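You operate a simulated robot arm through the tools that you are given. There is no shell and no other tool. Be economical: measure what you need, move in short steps, check, and stop when the job is done.

You are at the controls of a simulated robot arm. One attempt, no reset.

Task
Shut the steam valve, vent drawer one, bring tray one before the fan.
Fine: open only once the door gauge is in the green; vent and drawer end shut, the latch free.
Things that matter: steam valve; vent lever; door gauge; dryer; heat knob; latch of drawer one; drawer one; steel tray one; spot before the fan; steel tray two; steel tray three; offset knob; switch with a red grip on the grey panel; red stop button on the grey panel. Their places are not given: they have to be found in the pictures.

The check looks at the end state, three seconds after you hand in, the way a careful person would. Anything else that was tipped, shoved, dropped, spilled or broken makes it a failure.

Robot
A 7-joint arm with a two-finger parallel gripper, fixed in place. Base frame: the origin is at the foot of the arm, x ahead of it, y to its left, z up. Lengths are in m, angles in rad, forces in N, time in s.
With the tool pointing down near the work surface it reaches from about 0.1 to 0.6 m from the base axis. Its first joint turns from -2.007 to 2.007 rad. Payload 3.91 kg.
The tool frame sits at the grasp point between the pads (the TCP): z along the fingers, y along the line on which they close. The tips reach 0.03 m beyond it. The gripper opens to 0.11 m. The fingers are 0.02 m wide and 0.01 m thick; the gripper's body (0.048 by 0.112 m) begins 0.055 m behind the TCP.
Orientation is that of the tool frame in the base frame, as a unit quaternion [w, x, y, z]. With the fingers straight down and closing along the base's y, the tool's x points along the base's -x, its y along +y and its z along -z.

Tools
- The arm moves only by the tool apply_moves. Its argument "series" is a list of rows, each an object of numbers (a shift or turn left out is 0, a gripper value left out holds the last): "x", "y", "z": the shift along the base's x, y, z in m; "wx", "wy", "wz": the turn, a rotation vector about the base's x, y, z in rad; "grip": the gripper command, from -1 (shut) to 1 (fully open), values between in proportion. In form: [{"x": .., "y": .., "z": .., "wx": .., "wy": .., "wz": .., "grip": ..}, ...]. A call has 1 to 12 rows; each row is the pose to reach, as a shift and turn from the pose commanded when the call began. Rows are played at 5 a second. More than 0.05 m and 0.15 rad between two rows, or a gripper value outside its range, and nothing of the call is played. Where a pose cannot be reached the arm comes as near as it can. A force on the tool above 90 N (or 10 N above the force at the start of the call, whichever is more), or a blocked arm, ends the call early, and 0.2 s more pass. The fingers move at their own pace (about 0.153 m/s each) and stop on an object; they squeeze with about 41 N. The grip force told is the motor's: it shows also when the fingers shut on nothing. Time passes only in rows, and 0.2 s behind the last, so rows that repeat a pose let the fingers close. The reply holds the time, the measured pose of the TCP, the force on the tool along the base axes, the opening and the grip force, in the units named above and with some noise.
- Cameras (640 x 400 px; columns grow to the right, rows downward): "scene" is fixed at [0.0491, 0.6486, 1.3124]; the picture's right is [-0.24, -0.97, 0.00], its down [-0.59, 0.15, -0.79] and it looks along [0.77, -0.19, -0.61] (base axes); focal length 262 px, centre (320, 200). "wrist" rides on the gripper at [0.072, 0.017, -0.103] in the tool frame; the picture's right is [-0.23, 0.97, 0.00], its down [-0.76, -0.18, -0.62] and it looks along [-0.61, -0.14, 0.78] (tool axes); focal length 222 px, centre (320, 200).
- capture(camera): a new picture of that camera. It takes no simulated time.
- raise_lower(by): slides the trunk up (or, below 0, down) by that many m; the arm rides with it, the base frame stays. It gives what a move gives, with no picture.
- point_at(camera, pixels): for up to 12 pixels [column, row] of the newest picture of that camera ("zoom" is the newest enlarged one), the place [x, y, z] in the base frame of the surface seen there, good to about 0.003 m. It takes no simulated time.
- zoom(camera, box): a new picture of the part [left, top, right, bottom] of that camera's present view, enlarged. It takes no simulated time.
- hand_in(): hands the job in; it is judged then, once.

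Keep the steps short. Do not move on a guess: measure, check each grasp and each placing, and mend mistakes. In all there are 80 turns and 38 pictures (those below and enlarged ones count). Leave the gripper open and the arm clear of the work at the hand-in unless told otherwise, and finish with a single line.

The tools are called after "Emit:" by a JSON object that holds its "name" and its "arguments". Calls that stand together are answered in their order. apply_moves: Moves the arm, as the interface text tells. Its arguments: {"type":"object","properties":{"series":{"type":"array","items":{"type":"object","properties":{"x":{"type":"number"},"y":{"type":"number"},"z":{"type":"number"},"wx":{"type":"number"},"wy":{"type":"number"},"wz":{"type":"number"},"grip":{"type":"number"}}}}},"required":["series"]} The other tools are called the same way: raise_lower (by) slides the trunk up or down; capture (camera) takes a picture; point_at (camera, pixels) gives the place of the surface under pixels of a picture; zoom (camera, box) takes an enlarged picture of a part of a camera's view; hand_in () hands the job in.

At the start:

```text
t: 0.0
tcp_pos: [0.3045, 0.3713, 1.1482]
tcp_rot: [0.0, 0.001, 1.0, 0.0]
contact_force: [0.5, -0.6, -0.3]
grip_width: 0.1101
gripper_force: 0.0
trunk travel left (down, up): [-0.675, 0.315]
```

scene: 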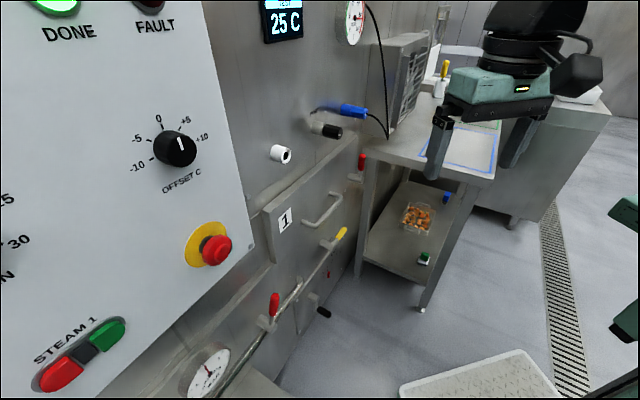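
wrist: 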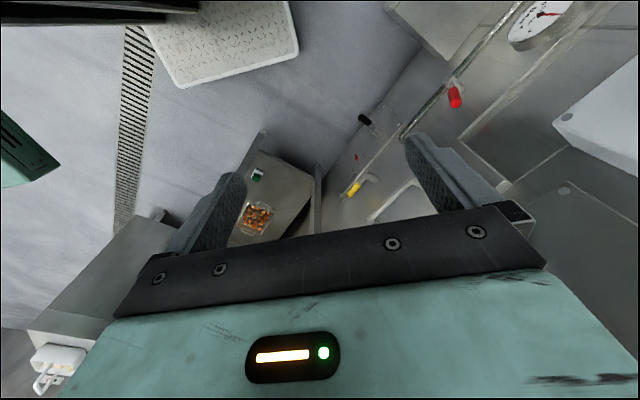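

I see the dryer front on the left, with drawer "1", pipes with red and yellow handles, gauges, and a table with a fan. I'll zoom in on the drawer area and the table.

Emit:
{"name": "zoom", "arguments": {"camera": "scene", "box": [180, 60, 400, 398]}}

Emit:
{"name": "zoom", "arguments": {"camera": "scene", "box": [330, 0, 530, 200]}}

Emit:
{"name": "point_at", "arguments": {"camera": "scene", "pixels": [[274, 304], [340, 235], [361, 162], [322, 210], [284, 218], [281, 155], [330, 131], [210, 370], [323, 313], [470, 150], [356, 20], [417, 218]]}}

```text
1.18 times, centred on (290, 229) of scene
```

zoom: 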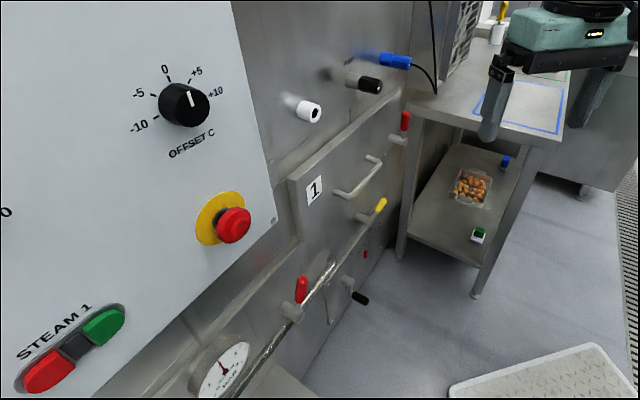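

```text
2.00 times, centred on (430, 100) of scene
```

zoom: 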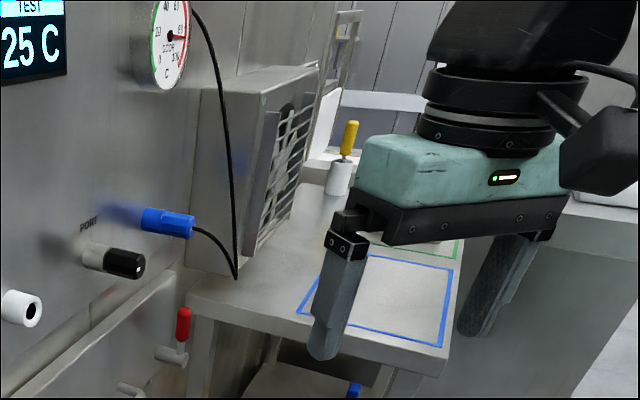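

```text
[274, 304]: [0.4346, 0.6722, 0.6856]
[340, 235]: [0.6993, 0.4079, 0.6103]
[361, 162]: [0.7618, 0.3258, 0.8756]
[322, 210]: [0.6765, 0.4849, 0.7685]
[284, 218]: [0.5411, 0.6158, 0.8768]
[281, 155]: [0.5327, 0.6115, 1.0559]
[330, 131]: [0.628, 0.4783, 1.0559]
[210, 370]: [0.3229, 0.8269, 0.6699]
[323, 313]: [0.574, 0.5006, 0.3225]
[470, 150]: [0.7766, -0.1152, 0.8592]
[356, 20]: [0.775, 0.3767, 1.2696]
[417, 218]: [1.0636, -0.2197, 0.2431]
```

The panel faces along about n=(0.81,0.585) (dryer wall runs obliquely). I'll turn the tool toward the wall with a yaw of 0.625, then tilt it up so the wrist camera can look at the dryer.

Emit:
{"name": "apply_moves", "arguments": {"series": [{"wz": 0.14}, {"wz": 0.28}, {"wz": 0.42}, {"wz": 0.56}, {"wz": 0.625}]}}

Emit:
{"name": "apply_moves", "arguments": {"series": [{"wx": 0.082, "wy": -0.113, "x": -0.01, "y": -0.01}, {"wx": 0.164, "wy": -0.227, "x": -0.03, "y": -0.02}, {"wx": 0.246, "wy": -0.34, "x": -0.05, "y": -0.03}, {"wx": 0.328, "wy": -0.454, "x": -0.07, "y": -0.04}, {"wx": 0.41, "wy": -0.567, "x": -0.09, "y": -0.05}, {"wx": 0.41, "wy": -0.567, "x": -0.09, "y": -0.05}]}}

Emit:
{"name": "capture", "arguments": {"camera": "wrist"}}

```text
t: 1.2
tcp_pos: [0.3045, 0.3724, 1.1477]
tcp_rot: [0.0, -0.308, 0.951, 0.0]
contact_force: [0.0, -1.1, -0.6]
grip_width: 0.1102
gripper_force: 0.0
trunk travel left (down, up): [-0.675, 0.315]
```

```text
t: 2.2
tcp_pos: [0.3519, 0.3303, 1.1657]
tcp_rot: [0.278, -0.169, 0.943, 0.066]
contact_force: [-0.6, 0.3, 0.6]
grip_width: 0.1099
gripper_force: 0.0
trunk travel left (down, up): [-0.675, 0.315]
stopped in row 5: the arm was blocked; the commanded pose is now the measured one
```

```text
33 pictures are left
```

wrist: 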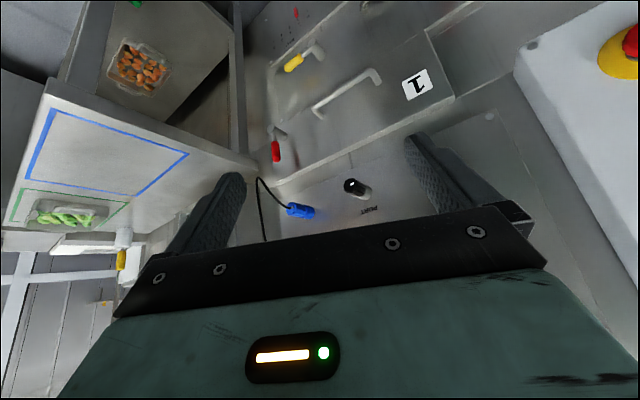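

The tilt was halted (probably a joint limit high up). I see drawer 1, its bar handle, yellow and red levers, blue plug and black knob. I'll lower the trunk by 0.25 to look from the drawer's height.

Emit:
{"name": "raise_lower", "arguments": {"by": -0.25}}

Emit:
{"name": "capture", "arguments": {"camera": "wrist"}}

Emit:
{"name": "capture", "arguments": {"camera": "scene"}}

```text
t: 4.8
tcp_pos: [0.3525, 0.3299, 0.9154]
tcp_rot: [0.278, -0.168, 0.944, 0.063]
contact_force: [0.3, -0.5, 0.3]
grip_width: 0.1101
gripper_force: 0.0
trunk travel left (down, up): [-0.425, 0.565]
```

```text
32 pictures are left
```

wrist: 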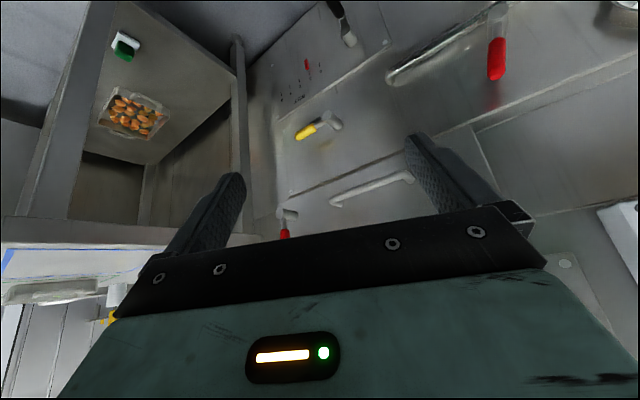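

```text
31 pictures are left
```

scene: 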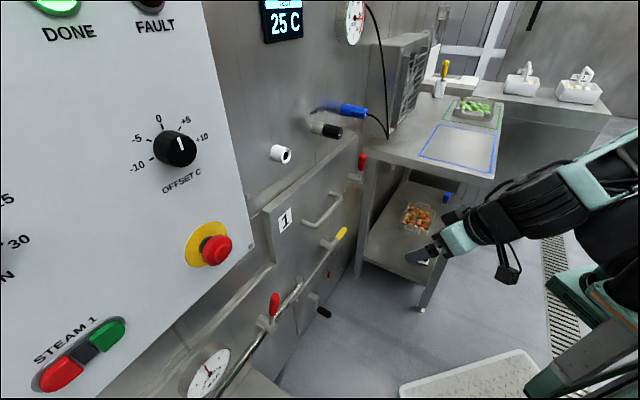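

Clear view now. I'll zoom on the upper gauge, the lower gauge/pipes in scene, and the levers in the wrist view to read labels.

Emit:
{"name": "zoom", "arguments": {"camera": "scene", "box": [320, 0, 400, 50]}}

Emit:
{"name": "zoom", "arguments": {"camera": "scene", "box": [180, 270, 340, 398]}}

Emit:
{"name": "zoom", "arguments": {"camera": "wrist", "box": [250, 0, 520, 240]}}

Emit:
{"name": "zoom", "arguments": {"camera": "scene", "box": [260, 90, 380, 250]}}

```text
8.00 times, centred on (360, 25) of scene
```

zoom: 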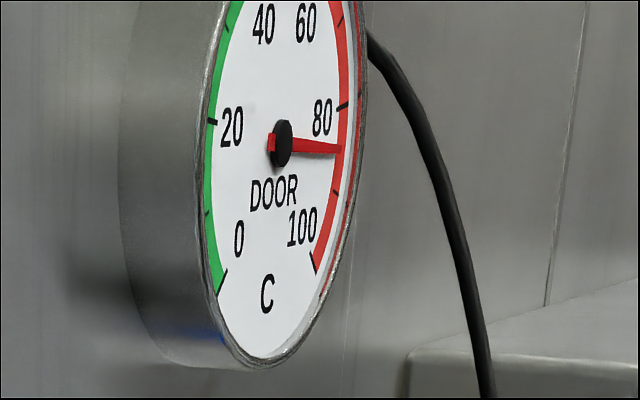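

```text
3.12 times, centred on (260, 334) of scene
```

zoom: 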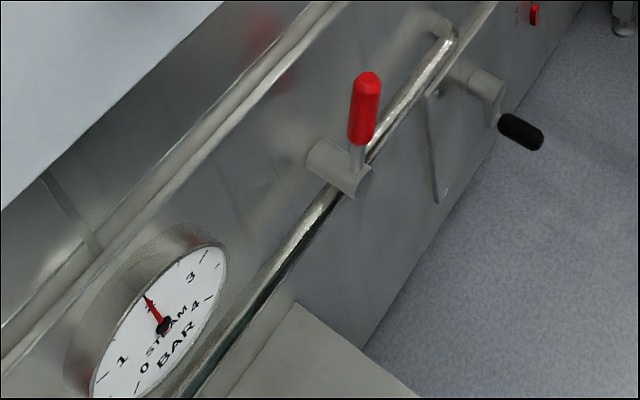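

```text
1.67 times, centred on (385, 120) of wrist
```

zoom: 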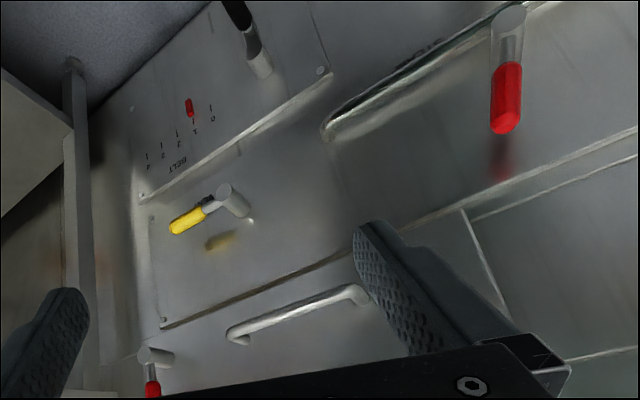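

```text
2.50 times, centred on (320, 170) of scene
```

zoom: 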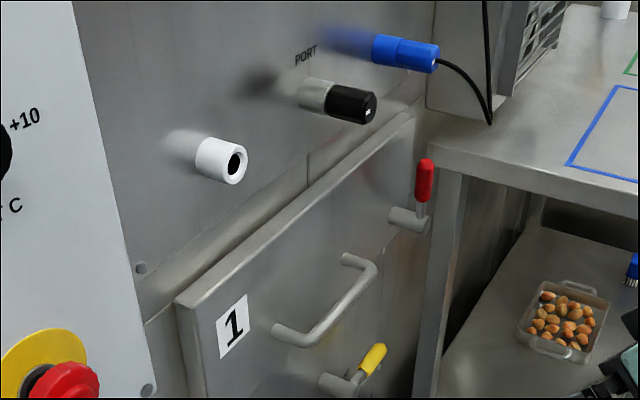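

The steam valve seems to be the red lever on the pipe; the latch the red lever at the right of drawer 1; the yellow lever below perhaps the vent. The DOOR gauge reads ~85 (red). I'll measure more points.

Emit:
{"name": "point_at", "arguments": {"camera": "wrist", "pixels": [[497, 40], [497, 72], [500, 10], [400, 78], [450, 40], [300, 133], [320, 125], [333, 118], [284, 233], [288, 215], [332, 202], [405, 175]]}}

Emit:
{"name": "point_at", "arguments": {"camera": "scene", "pixels": [[275, 297], [270, 315], [268, 325], [240, 360], [295, 290], [320, 262], [343, 230], [330, 243], [362, 156], [358, 176], [318, 221], [340, 192]]}}

Emit:
{"name": "zoom", "arguments": {"camera": "wrist", "box": [380, 0, 540, 100]}}

```text
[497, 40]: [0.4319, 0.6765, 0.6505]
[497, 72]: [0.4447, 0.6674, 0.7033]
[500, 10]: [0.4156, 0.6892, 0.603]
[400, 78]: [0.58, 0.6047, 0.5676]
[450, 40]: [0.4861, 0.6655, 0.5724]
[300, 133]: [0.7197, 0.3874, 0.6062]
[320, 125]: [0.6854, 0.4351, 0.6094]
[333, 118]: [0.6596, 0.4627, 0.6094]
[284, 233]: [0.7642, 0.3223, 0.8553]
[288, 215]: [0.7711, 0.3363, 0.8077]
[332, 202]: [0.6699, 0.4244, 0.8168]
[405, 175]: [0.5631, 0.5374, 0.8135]
```

```text
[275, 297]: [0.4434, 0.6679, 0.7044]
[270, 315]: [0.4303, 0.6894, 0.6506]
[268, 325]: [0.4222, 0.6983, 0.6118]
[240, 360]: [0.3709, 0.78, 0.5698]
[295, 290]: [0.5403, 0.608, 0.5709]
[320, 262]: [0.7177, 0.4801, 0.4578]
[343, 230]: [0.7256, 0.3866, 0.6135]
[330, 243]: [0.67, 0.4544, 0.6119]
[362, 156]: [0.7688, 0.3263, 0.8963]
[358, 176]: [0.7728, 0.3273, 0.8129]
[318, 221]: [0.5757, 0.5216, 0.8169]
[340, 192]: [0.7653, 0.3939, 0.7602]
```

```text
4.00 times, centred on (460, 50) of wrist
```

zoom: 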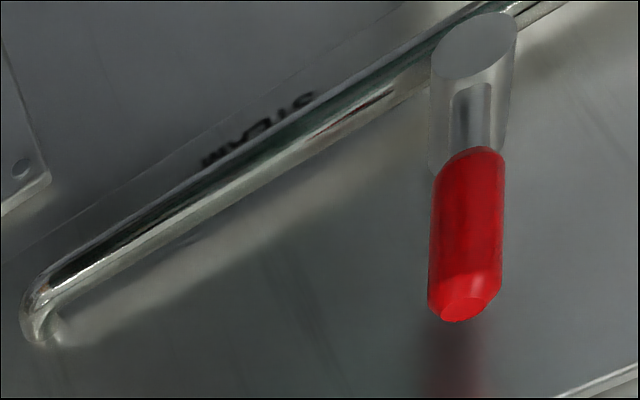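

The pipe is horizontal at z≈0.57 and the lever is upright, labelled STEAM. I'll lower the trunk another 0.2 to read labels around the yellow and black levers and the steam lever.

Emit:
{"name": "raise_lower", "arguments": {"by": -0.2}}

Emit:
{"name": "capture", "arguments": {"camera": "wrist"}}

```text
t: 7.0
tcp_pos: [0.3538, 0.3288, 0.7139]
tcp_rot: [0.278, -0.168, 0.944, 0.062]
contact_force: [-0.1, -0.3, 0.8]
grip_width: 0.1101
gripper_force: 0.0
trunk travel left (down, up): [-0.225, 0.765]
```

```text
25 pictures are left
```

wrist: 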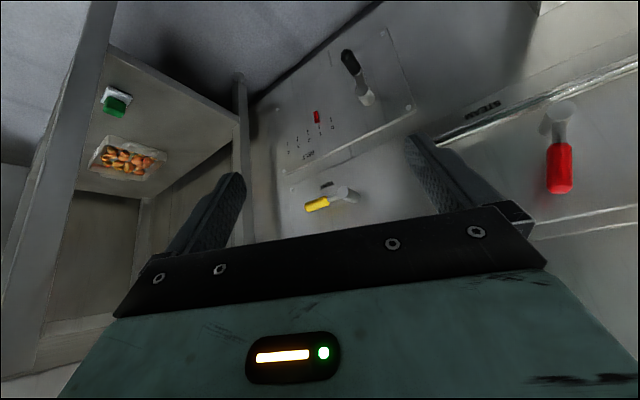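

Emit:
{"name": "zoom", "arguments": {"camera": "wrist", "box": [270, 40, 430, 220]}}

Emit:
{"name": "zoom", "arguments": {"camera": "wrist", "box": [440, 70, 639, 220]}}

```text
2.22 times, centred on (350, 130) of wrist
```

zoom: 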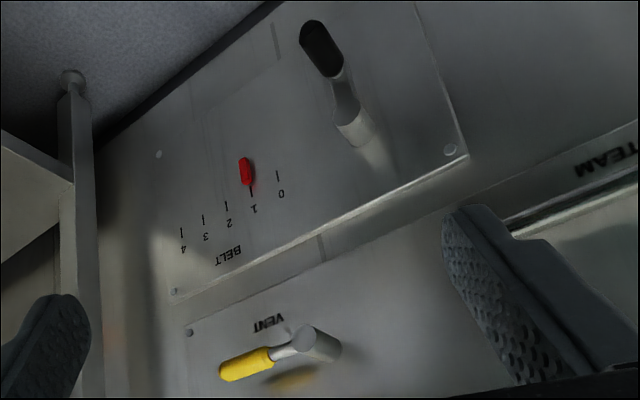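

```text
2.67 times, centred on (540, 145) of wrist
```

zoom: 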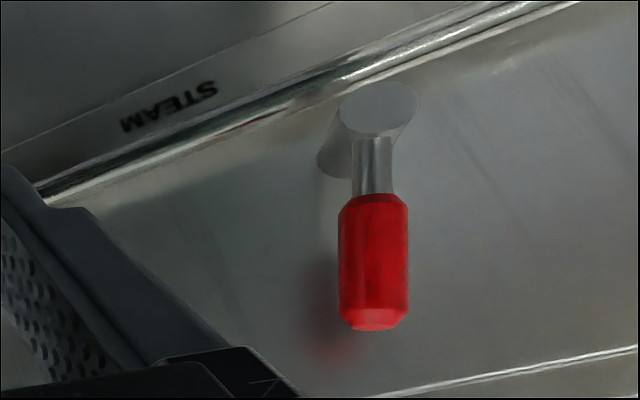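

Labels: yellow = VENT (lever horizontal), lower black = BELT (leave alone), red on pipe = STEAM. Check the arm's posture in the scene picture.

Emit:
{"name": "capture", "arguments": {"camera": "scene"}}

Emit:
{"name": "point_at", "arguments": {"camera": "scene", "pixels": [[600, 250], [560, 300], [620, 330], [500, 310], [540, 380], [470, 375], [290, 375], [210, 370]]}}

```text
22 pictures are left
```

scene: 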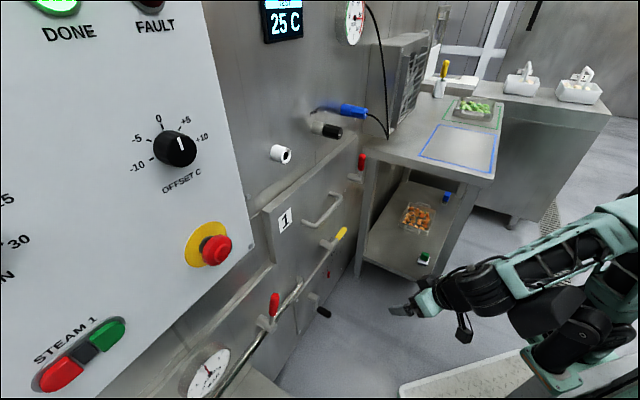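

```text
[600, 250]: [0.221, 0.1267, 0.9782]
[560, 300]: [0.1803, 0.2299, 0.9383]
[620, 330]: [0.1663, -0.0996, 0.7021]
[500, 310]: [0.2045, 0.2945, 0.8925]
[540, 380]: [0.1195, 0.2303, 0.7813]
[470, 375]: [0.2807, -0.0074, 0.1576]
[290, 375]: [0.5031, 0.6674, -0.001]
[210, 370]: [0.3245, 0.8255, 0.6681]
```

I'll swing the tool to the front of the steam lever (left side), yawing towards the wall, staying clear at n≈0.6.

Emit:
{"name": "apply_moves", "arguments": {"series": [{"x": -0.007, "y": 0.04, "z": -0.004, "wz": 0.04, "grip": -1}, {"x": -0.013, "y": 0.08, "z": -0.008, "wz": 0.08}, {"x": -0.02, "y": 0.12, "z": -0.012, "wz": 0.12}, {"x": -0.026, "y": 0.16, "z": -0.016, "wz": 0.16}, {"x": -0.033, "y": 0.2, "z": -0.02, "wz": 0.2}, {"x": -0.04, "y": 0.24, "z": -0.024, "wz": 0.24}, {"x": -0.04, "y": 0.27, "z": -0.03, "wz": 0.273}, {"x": -0.04, "y": 0.27, "z": -0.03, "wz": 0.273}]}}

```text
t: 8.8
tcp_pos: [0.3565, 0.5893, 0.6875]
tcp_rot: [0.273, -0.271, 0.919, 0.09]
contact_force: [0.5, -0.2, -0.7]
grip_width: 0.0002
gripper_force: 37.5
trunk travel left (down, up): [-0.225, 0.765]
```

Now pitch the tool up 0.6 rad with the position held.

Emit:
{"name": "apply_moves", "arguments": {"series": [{"wx": 0.065, "wy": -0.1}, {"wx": 0.13, "wy": -0.2}, {"wx": 0.195, "wy": -0.302}, {"wx": 0.26, "wy": -0.403}, {"wx": 0.325, "wy": -0.504}, {"wx": 0.325, "wy": -0.504}]}}

```text
t: 9.4
tcp_pos: [0.4351, 0.57, 0.6843]
tcp_rot: [0.382, -0.216, 0.894, 0.09]
contact_force: [0.0, -0.3, -0.4]
grip_width: 0.0
gripper_force: 37.6
trunk travel left (down, up): [-0.225, 0.765]
stopped in row 3: the arm was blocked; the commanded pose is now the measured one
```

The wrist limit hinders pitching at this relative height. I'll lower the trunk by 0.2 so the tool works higher relative to the shoulder, then raise the tool while pitching.

Emit:
{"name": "raise_lower", "arguments": {"by": -0.2}}

Emit:
{"name": "apply_moves", "arguments": {"series": [{"z": 0.03}, {"z": 0.06}, {"z": 0.09}, {"z": 0.12}, {"z": 0.15}, {"z": 0.18}, {"z": 0.18}]}}

Emit:
{"name": "apply_moves", "arguments": {"series": [{"wx": 0.05, "wy": -0.1}, {"wx": 0.1, "wy": -0.2}, {"wx": 0.15, "wy": -0.302}, {"wx": 0.2, "wy": -0.403}, {"wx": 0.25, "wy": -0.504}, {"wx": 0.25, "wy": -0.504}]}}

```text
t: 11.6
tcp_pos: [0.4329, 0.5713, 0.4797]
tcp_rot: [0.38, -0.217, 0.895, 0.086]
contact_force: [-0.7, 0.0, 0.0]
grip_width: 0.0
gripper_force: 37.9
trunk travel left (down, up): [-0.025, 0.965]
```

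```text
t: 13.2
tcp_pos: [0.4304, 0.5703, 0.661]
tcp_rot: [0.38, -0.218, 0.895, 0.089]
contact_force: [-0.3, 0.6, 0.0]
grip_width: 0.0001
gripper_force: 37.8
trunk travel left (down, up): [-0.025, 0.965]
```

```text
t: 14.1
tcp_pos: [0.5404, 0.5256, 0.6625]
tcp_rot: [0.549, -0.129, 0.822, 0.078]
contact_force: [-0.4, -0.7, 0.1]
grip_width: 0.0002
gripper_force: 38.1
trunk travel left (down, up): [-0.025, 0.965]
stopped in row 4: the arm was blocked; the commanded pose is now the measured one
```

Tilt is now about 67° from down, and the tool has drifted to n≈0.746. I'll retreat a bit from the wall, then move left past the lever to its left side.

Emit:
{"name": "apply_moves", "arguments": {"series": [{"x": -0.02, "y": -0.014, "wz": 0.05}, {"x": -0.04, "y": -0.029, "wz": 0.1}, {"x": -0.06, "y": -0.043, "wz": 0.15}, {"x": -0.09, "y": -0.01, "wz": 0.2}, {"x": -0.11, "y": 0.02, "wz": 0.25}, {"x": -0.13, "y": 0.05, "wz": 0.3}, {"x": -0.15, "y": 0.08, "wz": 0.35}, {"x": -0.17, "y": 0.12, "wz": 0.35}, {"x": -0.19, "y": 0.15, "wz": 0.35}, {"x": -0.19, "y": 0.15, "wz": 0.35}]}}

```text
t: 15.9
tcp_pos: [0.3589, 0.5424, 0.8898]
tcp_rot: [0.545, -0.196, 0.757, 0.304]
contact_force: [0.6, 0.2, 0.6]
grip_width: 0.0
gripper_force: 37.8
out of reach, approached as far as the arm can: row 9
trunk travel left (down, up): [-0.025, 0.965]
stopped in row 9: the arm was blocked; the commanded pose is now the measured one
```

The IK wandered up to z=0.89. I'll check where the grey panel is before moving on.

Emit:
{"name": "point_at", "arguments": {"camera": "scene", "pixels": [[217, 249], [240, 240], [252, 245], [80, 355], [120, 320], [176, 148], [230, 170], [235, 380], [185, 395], [180, 330], [265, 255]]}}

```text
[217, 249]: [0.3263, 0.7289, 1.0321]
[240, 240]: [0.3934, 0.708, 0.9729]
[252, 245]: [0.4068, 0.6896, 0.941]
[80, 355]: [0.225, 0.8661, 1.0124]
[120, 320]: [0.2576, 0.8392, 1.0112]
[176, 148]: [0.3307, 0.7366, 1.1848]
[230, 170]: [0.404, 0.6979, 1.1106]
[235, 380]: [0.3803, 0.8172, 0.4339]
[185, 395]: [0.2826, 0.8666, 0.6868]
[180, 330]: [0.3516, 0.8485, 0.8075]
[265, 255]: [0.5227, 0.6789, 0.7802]
```

Recomputing: wall direction is 45°, n=(x+y)/√2. Panel (n≈0.78) ends at z≈0.93; gauge at d≈-0.354; the steam lever at d≈-0.17, n≈0.785. I'll set a tidy pose: yaw 45°, tilt 46° from down, at the left of the lever and 8 cm off.

Emit:
{"name": "apply_moves", "arguments": {"series": [{"x": -0.006, "y": 0.02, "z": -0.03, "wx": -0.09, "wy": 0.038, "wz": 0.026}, {"x": -0.012, "y": 0.04, "z": -0.06, "wx": -0.18, "wy": 0.076, "wz": 0.053}, {"x": -0.018, "y": 0.06, "z": -0.09, "wx": -0.272, "wy": 0.113, "wz": 0.079}, {"x": -0.024, "y": 0.08, "z": -0.12, "wx": -0.363, "wy": 0.151, "wz": 0.105}, {"x": -0.028, "y": 0.1, "z": -0.15, "wx": -0.453, "wy": 0.189, "wz": 0.132}, {"x": -0.03, "y": 0.119, "z": -0.17, "wx": -0.544, "wy": 0.227, "wz": 0.158}, {"x": -0.03, "y": 0.119, "z": -0.17, "wx": -0.544, "wy": 0.227, "wz": 0.158}]}}

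```text
t: 16.6
tcp_pos: [0.3526, 0.5179, 0.9149]
tcp_rot: [0.504, -0.217, 0.776, 0.311]
contact_force: [-0.1, 0.4, -0.7]
grip_width: 0.0001
gripper_force: 37.8
out of reach, approached as far as the arm can: row 2, 3
trunk travel left (down, up): [-0.025, 0.965]
stopped in row 3: the arm was blocked; the commanded pose is now the measured one
```

Let me see the posture.

Emit:
{"name": "capture", "arguments": {"camera": "scene"}}

```text
21 pictures are left
```

scene: 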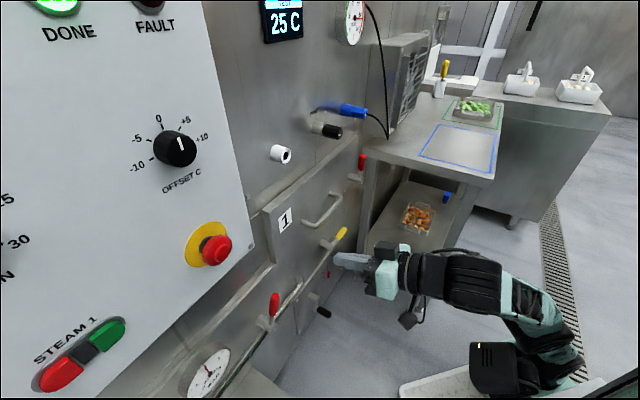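

Try backing out: untwist with outward motion first.

Emit:
{"name": "apply_moves", "arguments": {"series": [{"x": 0.02, "y": 0.01, "z": -0.02}, {"x": 0.04, "y": 0.02, "z": -0.05}, {"x": 0.06, "y": 0.03, "z": -0.08}, {"x": 0.08, "y": 0.04, "z": -0.11}, {"x": 0.08, "y": 0.04, "z": -0.14}, {"x": 0.08, "y": 0.04, "z": -0.17}, {"x": 0.08, "y": 0.04, "z": -0.17}]}}

```text
t: 18.2
tcp_pos: [0.439, 0.5635, 0.7348]
tcp_rot: [0.505, -0.216, 0.78, 0.301]
contact_force: [0.1, 0.1, 0.2]
grip_width: 0.0002
gripper_force: 37.8
trunk travel left (down, up): [-0.025, 0.965]
```

Good. Now rotate to the tidy orientation here.

Emit:
{"name": "apply_moves", "arguments": {"series": [{"wx": -0.12, "wy": 0.037, "wz": 0.032}, {"wx": -0.24, "wy": 0.075, "wz": 0.065}, {"wx": -0.36, "wy": 0.112, "wz": 0.097}, {"wx": -0.487, "wy": 0.15, "wz": 0.13}, {"wx": -0.487, "wy": 0.15, "wz": 0.13}]}}

Emit:
{"name": "apply_moves", "arguments": {"series": [{"x": -0.03, "y": 0.03}, {"x": -0.06, "y": 0.06}, {"x": -0.08, "y": 0.08}, {"x": -0.104, "y": 0.09, "z": -0.01}, {"x": -0.11, "y": 0.097, "z": -0.015}, {"x": -0.11, "y": 0.097, "z": -0.015}]}}

```text
t: 19.4
tcp_pos: [0.4395, 0.5549, 0.735]
tcp_rot: [0.36, -0.356, 0.849, 0.153]
contact_force: [-0.2, 0.7, 0.4]
grip_width: 0.0
gripper_force: 37.8
out of reach, approached as far as the arm can: row 4, 5
trunk travel left (down, up): [-0.025, 0.965]
```

```text
t: 20.8
tcp_pos: [0.4001, 0.5863, 0.6882]
tcp_rot: [0.365, -0.319, 0.864, 0.136]
contact_force: [0.0, -0.5, 0.3]
grip_width: 0.0
gripper_force: 37.3
out of reach, approached as far as the arm can: row 1, 2, 3, 4, 5, 6
trunk travel left (down, up): [-0.025, 0.965]
```

Left motion is limited in this orientation. I'll try turning the tool more radially (yaw +0.3) and see whether the left becomes reachable.

Emit:
{"name": "apply_moves", "arguments": {"series": [{"wz": 0.1, "z": 0.01}, {"wz": 0.2, "z": 0.02}, {"wz": 0.3, "z": 0.03, "x": -0.02, "y": 0.02}, {"wz": 0.4, "z": 0.03, "x": -0.04, "y": 0.04}, {"wz": 0.4, "z": 0.03, "x": -0.06, "y": 0.06}, {"wz": 0.4, "z": 0.03, "x": -0.06, "y": 0.06}]}}

```text
t: 22.2
tcp_pos: [0.344, 0.616, 0.7038]
tcp_rot: [0.335, -0.484, 0.781, 0.209]
contact_force: [0.4, 0.3, 0.6]
grip_width: 0.0
gripper_force: 37.8
out of reach, approached as far as the arm can: row 3, 4, 5, 6
trunk travel left (down, up): [-0.025, 0.965]
```

The limit looks like reach radius (~0.71 m at this tilt). I'll pitch up 0.4 while extending slightly outward-left.

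Emit:
{"name": "apply_moves", "arguments": {"series": [{"wx": 0.09, "wy": -0.044, "x": -0.004, "y": 0.01}, {"wx": 0.18, "wy": -0.089, "x": -0.008, "y": 0.02}, {"wx": 0.27, "wy": -0.133, "x": -0.012, "y": 0.03}, {"wx": 0.358, "wy": -0.178, "x": -0.012, "y": 0.041}, {"wx": 0.358, "wy": -0.178, "x": -0.012, "y": 0.041}]}}

```text
t: 22.7
tcp_pos: [0.3992, 0.6218, 0.6886]
tcp_rot: [0.394, -0.445, 0.776, 0.212]
contact_force: [0.0, -0.1, -1.0]
grip_width: 0.0
gripper_force: 37.9
trunk travel left (down, up): [-0.025, 0.965]
stopped in row 2: the arm was blocked; the commanded pose is now the measured one
```

I'll take a look and measure the links to understand the reach.

Emit:
{"name": "capture", "arguments": {"camera": "scene"}}

Emit:
{"name": "point_at", "arguments": {"camera": "scene", "pixels": [[350, 280], [400, 285], [450, 290], [500, 300], [540, 330], [560, 370], [500, 370], [480, 340], [600, 390], [630, 395], [440, 320], [420, 260]]}}

```text
20 pictures are left
```

scene: 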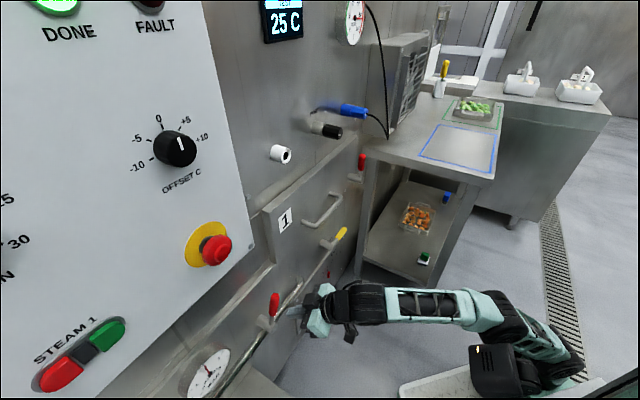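

```text
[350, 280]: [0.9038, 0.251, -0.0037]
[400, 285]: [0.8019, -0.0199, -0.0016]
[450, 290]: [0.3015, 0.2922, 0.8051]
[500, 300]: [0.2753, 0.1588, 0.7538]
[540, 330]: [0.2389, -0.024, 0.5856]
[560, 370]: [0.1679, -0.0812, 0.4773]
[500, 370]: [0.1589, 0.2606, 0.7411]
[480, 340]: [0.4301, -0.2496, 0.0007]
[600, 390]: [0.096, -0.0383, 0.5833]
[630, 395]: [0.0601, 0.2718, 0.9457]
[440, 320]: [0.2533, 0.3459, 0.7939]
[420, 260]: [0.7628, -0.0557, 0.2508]
```

I'll zoom in on the arm to understand the posture.

Emit:
{"name": "zoom", "arguments": {"camera": "scene", "box": [300, 250, 639, 399]}}

Emit:
{"name": "point_at", "arguments": {"camera": "scene", "pixels": [[490, 380], [480, 350], [520, 350], [535, 375], [550, 385], [575, 360], [480, 310], [430, 305], [350, 300], [350, 330], [318, 322], [300, 309]]}}

```text
1.89 times, centred on (470, 324) of scene
```

zoom: 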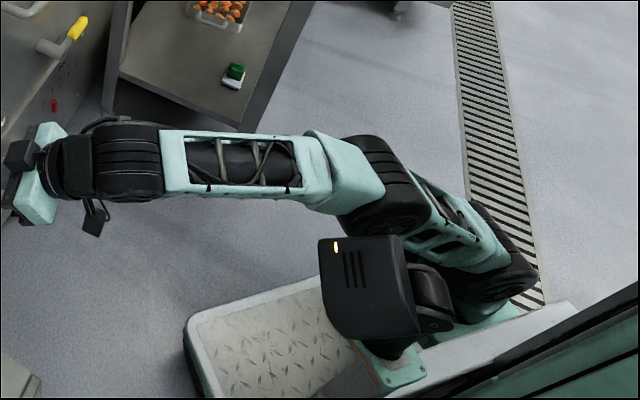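

```text
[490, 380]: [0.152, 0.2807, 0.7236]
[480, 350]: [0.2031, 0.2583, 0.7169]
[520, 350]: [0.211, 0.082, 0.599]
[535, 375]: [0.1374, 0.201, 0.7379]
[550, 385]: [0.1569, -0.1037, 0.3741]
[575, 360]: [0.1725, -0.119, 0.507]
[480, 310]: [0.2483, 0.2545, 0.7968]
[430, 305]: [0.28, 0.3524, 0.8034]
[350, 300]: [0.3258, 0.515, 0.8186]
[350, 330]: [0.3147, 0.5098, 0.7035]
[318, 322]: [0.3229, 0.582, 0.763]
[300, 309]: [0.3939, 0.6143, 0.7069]
```

There's a black box at (490,370) near the arm; I need to know whether it's a link or a fixed obstacle. I'll move the tool to the right and up and compare.

Emit:
{"name": "apply_moves", "arguments": {"series": [{"x": 0.0, "y": -0.04, "z": 0.02}, {"x": 0.0, "y": -0.08, "z": 0.04}, {"x": 0.0, "y": -0.12, "z": 0.06, "wz": -0.1}, {"x": 0.0, "y": -0.16, "z": 0.08, "wz": -0.2}, {"x": 0.01, "y": -0.2, "z": 0.1, "wz": -0.3}, {"x": 0.02, "y": -0.24, "z": 0.12, "wz": -0.4}, {"x": 0.03, "y": -0.28, "z": 0.14, "wz": -0.5}, {"x": 0.04, "y": -0.32, "z": 0.16, "wz": -0.6}, {"x": 0.04, "y": -0.36, "z": 0.18, "wz": -0.7}, {"x": 0.04, "y": -0.36, "z": 0.18, "wz": -0.7}]}}

Emit:
{"name": "capture", "arguments": {"camera": "scene"}}

```text
t: 24.9
tcp_pos: [0.4345, 0.2648, 0.8663]
tcp_rot: [0.44, -0.155, 0.882, 0.065]
contact_force: [0.6, 0.0, -0.7]
grip_width: 0.0
gripper_force: 37.2
trunk travel left (down, up): [-0.025, 0.965]
```

```text
18 pictures are left
```

scene: 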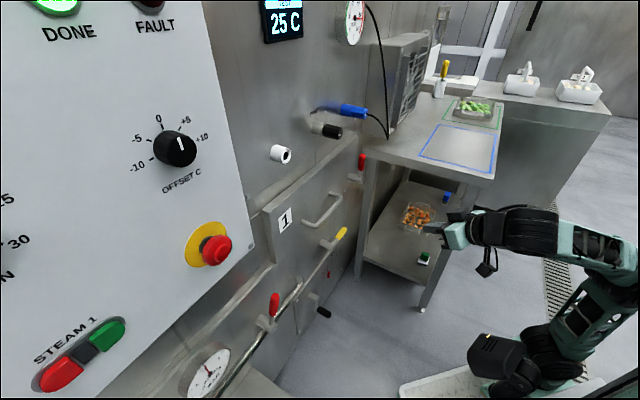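

Emit:
{"name": "point_at", "arguments": {"camera": "scene", "pixels": [[490, 360], [510, 370], [540, 350], [525, 385], [560, 340], [590, 320], [610, 295], [600, 255], [560, 235], [520, 230], [495, 395], [575, 370]]}}

Emit:
{"name": "zoom", "arguments": {"camera": "scene", "box": [420, 200, 639, 399]}}

```text
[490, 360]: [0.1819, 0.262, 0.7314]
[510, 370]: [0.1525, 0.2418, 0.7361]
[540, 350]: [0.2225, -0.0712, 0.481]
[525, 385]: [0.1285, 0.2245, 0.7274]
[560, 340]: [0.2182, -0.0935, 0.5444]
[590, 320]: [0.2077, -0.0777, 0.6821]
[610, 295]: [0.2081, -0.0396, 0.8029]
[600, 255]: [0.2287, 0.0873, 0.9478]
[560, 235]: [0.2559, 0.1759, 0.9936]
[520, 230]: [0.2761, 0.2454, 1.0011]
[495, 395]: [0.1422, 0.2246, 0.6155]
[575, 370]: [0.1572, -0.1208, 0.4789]
```

```text
2.01 times, centred on (530, 300) of scene
```

zoom: 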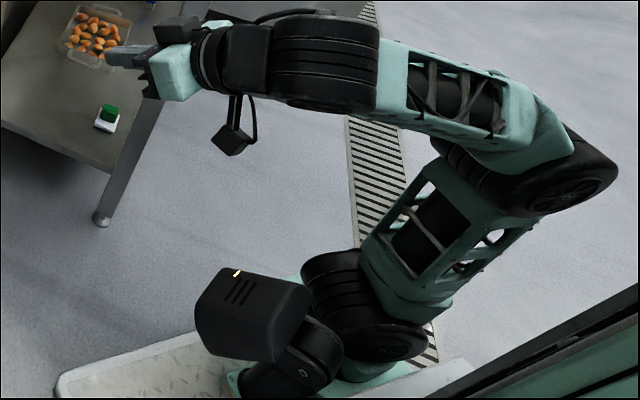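

The box is the robot's sensor head, next to which the arm has to pass. Tool pointing more along +y keeps the arm to the right of it. I'll approach with yaw ≈1.4.

Emit:
{"name": "apply_moves", "arguments": {"series": [{"wz": 0.13, "y": 0.02, "z": -0.01}, {"wz": 0.26, "y": 0.05, "z": -0.02}, {"wz": 0.39, "y": 0.08, "z": -0.04}, {"wz": 0.52, "y": 0.11, "z": -0.06, "x": -0.01}, {"wz": 0.65, "y": 0.14, "z": -0.08, "x": -0.015}, {"wz": 0.78, "y": 0.17, "z": -0.1, "x": -0.02}, {"wz": 0.91, "y": 0.2, "z": -0.12, "x": -0.03}, {"wz": 1.05, "y": 0.235, "z": -0.14, "x": -0.035}, {"wz": 1.05, "y": 0.235, "z": -0.14, "x": -0.035}]}}

Emit:
{"name": "apply_moves", "arguments": {"series": [{"x": -0.015, "y": 0.03, "z": -0.005}, {"x": -0.03, "y": 0.06, "z": -0.01}, {"x": -0.04, "y": 0.09, "z": -0.015}, {"x": -0.045, "y": 0.12, "z": -0.02}, {"x": -0.045, "y": 0.12, "z": -0.02}]}}

```text
t: 26.9
tcp_pos: [0.3999, 0.4994, 0.7261]
tcp_rot: [0.349, -0.577, 0.684, 0.278]
contact_force: [-0.7, 0.1, 0.1]
grip_width: 0.0
gripper_force: 37.7
trunk travel left (down, up): [-0.025, 0.965]
```

```text
t: 28.1
tcp_pos: [0.3553, 0.6191, 0.7064]
tcp_rot: [0.348, -0.577, 0.685, 0.276]
contact_force: [0.3, 0.2, -0.4]
grip_width: 0.0
gripper_force: 37.6
trunk travel left (down, up): [-0.025, 0.965]
```

Exact now. Next go to d≈-0.23 (left of the lever), then advance toward the wall 0.08.

Emit:
{"name": "apply_moves", "arguments": {"series": [{"x": -0.012, "y": 0.02}, {"x": -0.023, "y": 0.039}, {"x": 0.0, "y": 0.062}, {"x": 0.02, "y": 0.082}, {"x": 0.036, "y": 0.096}, {"x": 0.036, "y": 0.096}]}}

Emit:
{"name": "capture", "arguments": {"camera": "wrist"}}

```text
t: 29.5
tcp_pos: [0.362, 0.6591, 0.6846]
tcp_rot: [0.349, -0.575, 0.687, 0.276]
contact_force: [0.3, 0.1, 0.6]
grip_width: 0.0002
gripper_force: 37.7
out of reach, approached as far as the arm can: row 2, 3, 4, 5, 6
trunk travel left (down, up): [-0.025, 0.965]
```

```text
16 pictures are left
```

wrist: 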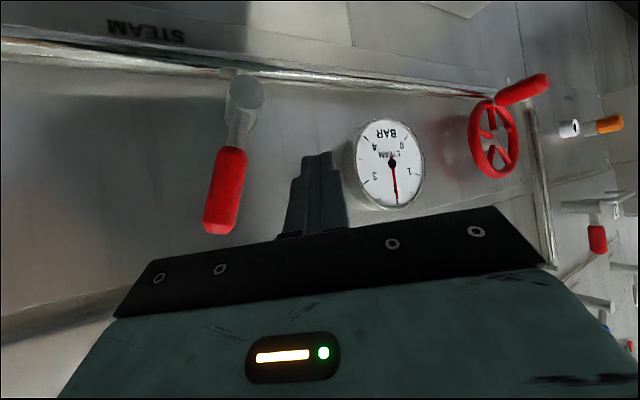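

There is also a red handwheel at (493,138) and more controls left. Zoom in and measure.

Emit:
{"name": "zoom", "arguments": {"camera": "wrist", "box": [440, 40, 640, 330]}}

Emit:
{"name": "point_at", "arguments": {"camera": "wrist", "pixels": [[486, 138], [500, 172], [485, 105], [515, 140], [525, 90], [545, 80], [392, 160], [240, 100], [222, 170], [218, 225], [570, 128], [598, 240]]}}

```text
1.38 times, centred on (540, 185) of wrist
```

zoom: 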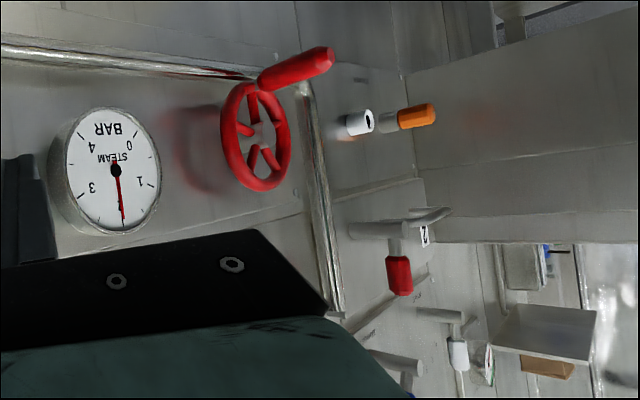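

```text
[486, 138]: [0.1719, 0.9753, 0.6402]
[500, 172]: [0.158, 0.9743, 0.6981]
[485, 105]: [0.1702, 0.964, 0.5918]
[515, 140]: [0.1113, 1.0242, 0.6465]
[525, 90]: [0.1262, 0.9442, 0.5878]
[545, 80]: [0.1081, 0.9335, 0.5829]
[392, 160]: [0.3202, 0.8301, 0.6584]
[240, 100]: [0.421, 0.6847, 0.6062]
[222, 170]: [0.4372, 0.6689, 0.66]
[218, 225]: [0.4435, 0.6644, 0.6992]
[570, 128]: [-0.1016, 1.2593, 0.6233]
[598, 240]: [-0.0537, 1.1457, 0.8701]
```

The handwheel (r≈0.99) is far outside; the STEAM-labelled red lever at hub (0.42,0.685,0.606) is the reachable valve. Reach is short because the shoulder is low; I'll raise the trunk 0.15 and come back down with the tool.

Emit:
{"name": "raise_lower", "arguments": {"by": 0.15}}

Emit:
{"name": "apply_moves", "arguments": {"series": [{"x": -0.01, "y": 0.005, "z": -0.03}, {"x": -0.02, "y": 0.01, "z": -0.06}, {"x": -0.025, "y": 0.015, "z": -0.09}, {"x": -0.025, "y": 0.015, "z": -0.12}, {"x": -0.025, "y": 0.015, "z": -0.135}, {"x": -0.01, "y": 0.03, "z": -0.135}, {"x": 0.005, "y": 0.045, "z": -0.135}, {"x": 0.005, "y": 0.045, "z": -0.135}]}}

```text
t: 31.2
tcp_pos: [0.3644, 0.6575, 0.8339]
tcp_rot: [0.35, -0.574, 0.688, 0.275]
contact_force: [-0.3, 0.0, -0.4]
grip_width: 0.0
gripper_force: 37.4
trunk travel left (down, up): [-0.175, 0.815]
```

```text
t: 33.0
tcp_pos: [0.364, 0.7019, 0.6973]
tcp_rot: [0.348, -0.576, 0.686, 0.276]
contact_force: [0.7, 0.6, 0.1]
grip_width: 0.0
gripper_force: 37.3
trunk travel left (down, up): [-0.175, 0.815]
```

Reached exactly: d≈-0.239, n≈0.754. Advance 0.03 to the wall, then push the lever clockwise (right) in an arc a little way and watch force.

Emit:
{"name": "apply_moves", "arguments": {"series": [{"x": 0.021, "y": 0.021}, {"x": 0.04, "y": 0.002, "z": -0.003}, {"x": 0.058, "y": -0.016, "z": -0.006}, {"x": 0.068, "y": -0.026, "z": -0.008}, {"x": 0.078, "y": -0.036, "z": -0.01}, {"x": 0.078, "y": -0.036, "z": -0.01}]}}

```text
t: 34.4
tcp_pos: [0.4408, 0.666, 0.6886]
tcp_rot: [0.347, -0.577, 0.685, 0.277]
contact_force: [-0.6, 0.3, 0.0]
grip_width: 0.0
gripper_force: 38.0
out of reach, approached as far as the arm can: row 1
trunk travel left (down, up): [-0.175, 0.815]
```

Emit:
{"name": "capture", "arguments": {"camera": "wrist"}}

```text
14 pictures are left
```

wrist: 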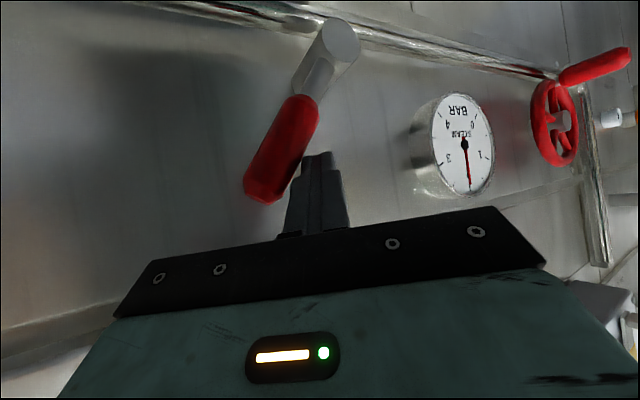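

The lever is turning with low force. Measure its angle and continue the arc.

Emit:
{"name": "point_at", "arguments": {"camera": "wrist", "pixels": [[338, 40], [315, 75], [295, 115], [265, 180], [465, 150]]}}

Emit:
{"name": "apply_moves", "arguments": {"series": [{"x": 0.009, "y": -0.009, "z": -0.006}, {"x": 0.018, "y": -0.018, "z": -0.013}, {"x": 0.026, "y": -0.026, "z": -0.022}, {"x": 0.033, "y": -0.033, "z": -0.033}, {"x": 0.037, "y": -0.037, "z": -0.045}, {"x": 0.04, "y": -0.04, "z": -0.058}, {"x": 0.04, "y": -0.04, "z": -0.058}]}}

Emit:
{"name": "capture", "arguments": {"camera": "wrist"}}

```text
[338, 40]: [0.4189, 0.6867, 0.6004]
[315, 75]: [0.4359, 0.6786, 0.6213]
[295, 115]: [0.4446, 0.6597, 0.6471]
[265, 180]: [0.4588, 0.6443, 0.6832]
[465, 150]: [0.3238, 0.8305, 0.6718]
```

```text
t: 36.0
tcp_pos: [0.4796, 0.6287, 0.6373]
tcp_rot: [0.352, -0.575, 0.683, 0.28]
contact_force: [-3.8, 3.3, 23.0]
grip_width: 0.0002
gripper_force: 37.7
trunk travel left (down, up): [-0.175, 0.815]
```

```text
13 pictures are left
```

wrist: 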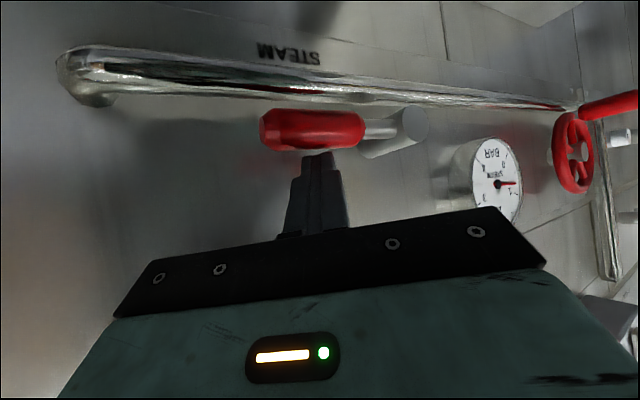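

Steam lever is now horizontal at its stop (23 N), needle is falling past 1. I'll back off up and away, then check the gauge later while going to the vent.

Emit:
{"name": "apply_moves", "arguments": {"series": [{"z": 0.02}, {"z": 0.04}, {"x": -0.02, "y": -0.03, "z": 0.05}, {"x": -0.04, "y": -0.06, "z": 0.05}, {"x": -0.06, "y": -0.09, "z": 0.05}, {"x": -0.06, "y": -0.13, "z": 0.05}]}}

Emit:
{"name": "apply_moves", "arguments": {"series": [{"wz": -0.12, "y": -0.03, "x": 0.01}, {"wz": -0.24, "y": -0.06, "x": 0.03}, {"wz": -0.36, "y": -0.09, "x": 0.05}, {"wz": -0.48, "y": -0.12, "x": 0.07}, {"wz": -0.6, "y": -0.14, "x": 0.09, "z": -0.01}, {"wz": -0.72, "y": -0.16, "x": 0.11, "z": -0.03}, {"wz": -0.72, "y": -0.18, "x": 0.12, "z": -0.06}, {"wz": -0.72, "y": -0.2, "x": 0.14, "z": -0.09}, {"wz": -0.72, "y": -0.2, "x": 0.14, "z": -0.09}]}}

```text
t: 37.4
tcp_pos: [0.42, 0.4985, 0.6818]
tcp_rot: [0.349, -0.576, 0.686, 0.276]
contact_force: [0.1, -0.3, 0.2]
grip_width: 0.0
gripper_force: 38.3
trunk travel left (down, up): [-0.175, 0.815]
```

```text
t: 39.4
tcp_pos: [0.5592, 0.2982, 0.5908]
tcp_rot: [0.423, -0.299, 0.844, 0.137]
contact_force: [0.0, 0.1, 0.3]
grip_width: 0.0
gripper_force: 37.4
out of reach, approached as far as the arm can: row 7
trunk travel left (down, up): [-0.175, 0.815]
```

Now in front of the vent. Pitch up 0.35 for a flatter finger.

Emit:
{"name": "apply_moves", "arguments": {"series": [{"wx": 0.08, "wy": -0.097, "x": 0.01, "y": 0.01}, {"wx": 0.15, "wy": -0.187, "x": 0.02, "y": 0.02}, {"wx": 0.22, "wy": -0.272, "x": 0.03, "y": 0.03}, {"wx": 0.22, "wy": -0.272, "x": 0.03, "y": 0.03}]}}

Emit:
{"name": "capture", "arguments": {"camera": "wrist"}}

```text
t: 40.4
tcp_pos: [0.5914, 0.3282, 0.5921]
tcp_rot: [0.565, -0.266, 0.759, 0.187]
contact_force: [0.1, 0.2, -0.6]
grip_width: 0.0001
gripper_force: 37.8
trunk travel left (down, up): [-0.175, 0.815]
```

```text
12 pictures are left
```

wrist: 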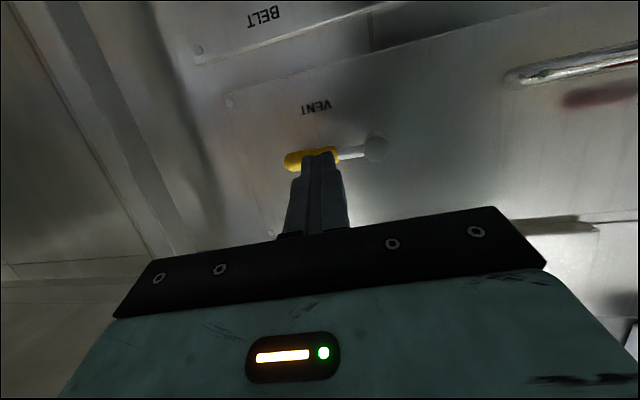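

Emit:
{"name": "point_at", "arguments": {"camera": "wrist", "pixels": [[377, 148], [350, 154], [330, 158], [295, 159], [287, 162], [300, 190]]}}

```text
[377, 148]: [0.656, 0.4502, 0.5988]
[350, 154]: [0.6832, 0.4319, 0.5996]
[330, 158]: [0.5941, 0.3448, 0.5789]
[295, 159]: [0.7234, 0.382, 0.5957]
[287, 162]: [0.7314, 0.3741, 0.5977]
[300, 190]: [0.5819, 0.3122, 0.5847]
```

Lever: hub d≈0.146, tip d≈0.24, z≈0.603, n≈0.795. I'll drop to z≈0.562, align at d=0.222, then go in under the lever.

Emit:
{"name": "apply_moves", "arguments": {"series": [{"x": 0.02, "y": 0.0, "z": -0.015}, {"x": 0.047, "y": -0.004, "z": -0.03}, {"x": 0.07, "y": 0.019, "z": -0.03}, {"x": 0.09, "y": 0.039, "z": -0.03}, {"x": 0.114, "y": 0.063, "z": -0.03}, {"x": 0.114, "y": 0.063, "z": -0.03}]}}

```text
t: 41.8
tcp_pos: [0.7045, 0.3894, 0.561]
tcp_rot: [0.564, -0.266, 0.759, 0.186]
contact_force: [0.3, -0.2, 0.1]
grip_width: 0.0
gripper_force: 37.7
trunk travel left (down, up): [-0.175, 0.815]
```

In place under the lever. Push it up along the arc to ~30° from vertical.

Emit:
{"name": "apply_moves", "arguments": {"series": [{"z": 0.015}, {"z": 0.025}, {"z": 0.038, "x": 0.001, "y": -0.001}, {"x": 0.002, "y": -0.002, "z": 0.051}, {"x": 0.0, "y": 0.0, "z": 0.065}, {"x": -0.002, "y": 0.002, "z": 0.078}, {"x": -0.007, "y": 0.007, "z": 0.09}, {"x": -0.013, "y": 0.013, "z": 0.102}, {"x": -0.013, "y": 0.013, "z": 0.102}]}}

```text
t: 43.8
tcp_pos: [0.6927, 0.404, 0.6648]
tcp_rot: [0.565, -0.265, 0.759, 0.186]
contact_force: [0.5, -0.4, 0.3]
grip_width: 0.0
gripper_force: 37.5
trunk travel left (down, up): [-0.175, 0.815]
```

Low force; continue to vertical and look.

Emit:
{"name": "apply_moves", "arguments": {"series": [{"x": -0.008, "y": 0.008, "z": 0.01}, {"x": -0.016, "y": 0.016, "z": 0.017}, {"x": -0.025, "y": 0.025, "z": 0.02}, {"x": -0.032, "y": 0.032, "z": 0.02}, {"x": -0.032, "y": 0.032, "z": 0.02}]}}

Emit:
{"name": "capture", "arguments": {"camera": "scene"}}

```text
t: 44.6
tcp_pos: [0.6858, 0.409, 0.6702]
tcp_rot: [0.562, -0.252, 0.77, 0.166]
contact_force: [-9.1, -38.1, -7.1]
grip_width: 0.0
gripper_force: 37.8
trunk travel left (down, up): [-0.175, 0.815]
stopped in row 3: the force on the tool passed its limit (the readings are from after the stop); the commanded pose is now the measured one
```

```text
11 pictures are left
```

scene: 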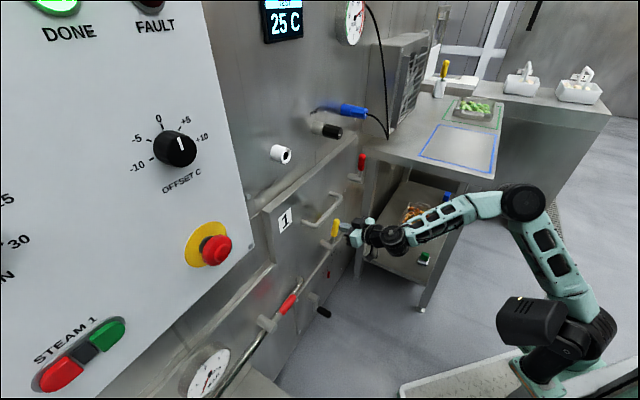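

The vent lever now stands up at its stop. I'll back away and let time pass, then read the door gauge.

Emit:
{"name": "apply_moves", "arguments": {"series": [{"x": 0.01, "y": -0.01}, {"x": -0.015, "y": -0.035}, {"x": -0.04, "y": -0.06}, {"x": -0.065, "y": -0.085}, {"x": -0.065, "y": -0.085}, {"x": -0.065, "y": -0.085}, {"x": -0.065, "y": -0.085}, {"x": -0.065, "y": -0.085}, {"x": -0.065, "y": -0.085}, {"x": -0.065, "y": -0.085}, {"x": -0.065, "y": -0.085}, {"x": -0.065, "y": -0.085}]}}

Emit:
{"name": "zoom", "arguments": {"camera": "scene", "box": [300, 0, 400, 62]}}

```text
t: 47.2
tcp_pos: [0.6176, 0.3282, 0.6725]
tcp_rot: [0.561, -0.256, 0.768, 0.17]
contact_force: [0.3, 0.7, 0.4]
grip_width: 0.0
gripper_force: 37.4
trunk travel left (down, up): [-0.175, 0.815]
```

```text
6.40 times, centred on (350, 31) of scene
```

zoom: 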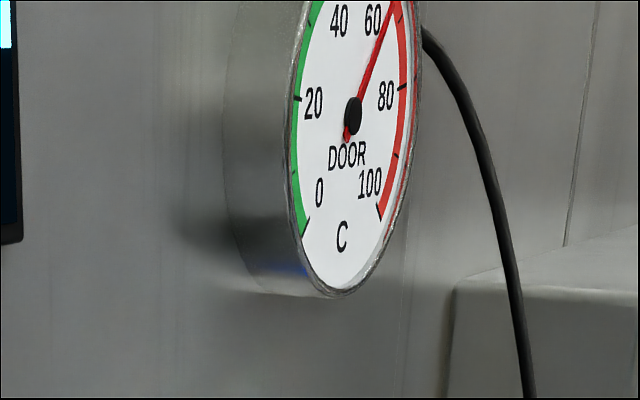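

Door gauge is ~63 and falling. Wait more, moving the arm back a bit and view the latch area.

Emit:
{"name": "apply_moves", "arguments": {"series": [{"x": -0.01, "y": -0.01, "z": 0.04}, {"x": -0.02, "y": -0.02, "z": 0.08}, {"x": -0.02, "y": -0.02, "z": 0.12}, {"x": -0.02, "y": -0.02, "z": 0.12}, {"x": -0.02, "y": -0.02, "z": 0.12}, {"x": -0.02, "y": -0.02, "z": 0.12}, {"x": -0.02, "y": -0.02, "z": 0.12}, {"x": -0.02, "y": -0.02, "z": 0.12}, {"x": -0.02, "y": -0.02, "z": 0.12}, {"x": -0.02, "y": -0.02, "z": 0.12}, {"x": -0.02, "y": -0.02, "z": 0.12}, {"x": -0.02, "y": -0.02, "z": 0.12}]}}

Emit:
{"name": "capture", "arguments": {"camera": "wrist"}}

```text
t: 49.8
tcp_pos: [0.5976, 0.3077, 0.7932]
tcp_rot: [0.562, -0.255, 0.768, 0.17]
contact_force: [1.6, 0.5, -1.0]
grip_width: 0.0
gripper_force: 37.5
trunk travel left (down, up): [-0.175, 0.815]
```

```text
9 pictures are left
```

wrist: 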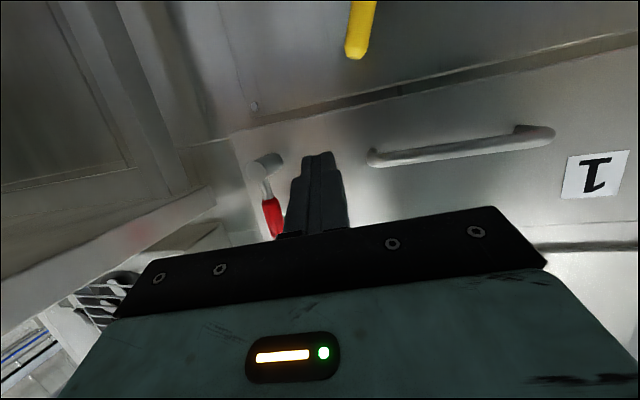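

Emit:
{"name": "point_at", "arguments": {"camera": "wrist", "pixels": [[265, 165], [272, 215], [245, 160], [236, 140], [225, 150], [210, 200], [180, 250], [372, 158], [545, 135], [300, 125], [455, 150]]}}

Emit:
{"name": "point_at", "arguments": {"camera": "scene", "pixels": [[362, 158], [358, 172], [352, 178], [365, 150], [372, 165], [365, 180], [270, 205], [353, 135], [268, 240], [420, 157], [470, 172], [430, 128]]}}

```text
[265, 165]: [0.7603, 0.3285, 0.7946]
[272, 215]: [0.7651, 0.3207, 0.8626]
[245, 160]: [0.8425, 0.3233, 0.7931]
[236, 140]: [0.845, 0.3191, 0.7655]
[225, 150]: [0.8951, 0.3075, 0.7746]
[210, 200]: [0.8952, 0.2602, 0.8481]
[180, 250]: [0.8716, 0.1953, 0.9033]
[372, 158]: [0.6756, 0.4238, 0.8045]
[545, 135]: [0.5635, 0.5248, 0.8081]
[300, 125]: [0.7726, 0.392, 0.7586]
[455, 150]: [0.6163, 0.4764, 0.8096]
```

```text
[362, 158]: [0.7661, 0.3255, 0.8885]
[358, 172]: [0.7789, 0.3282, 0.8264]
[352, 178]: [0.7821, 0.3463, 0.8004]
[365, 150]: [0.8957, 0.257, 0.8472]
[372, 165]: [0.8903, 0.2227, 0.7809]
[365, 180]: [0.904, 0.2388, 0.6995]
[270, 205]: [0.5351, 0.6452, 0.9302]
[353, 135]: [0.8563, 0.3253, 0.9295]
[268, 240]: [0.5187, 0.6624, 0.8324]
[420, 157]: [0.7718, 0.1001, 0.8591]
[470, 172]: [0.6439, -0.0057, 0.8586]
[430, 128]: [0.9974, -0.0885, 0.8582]
```

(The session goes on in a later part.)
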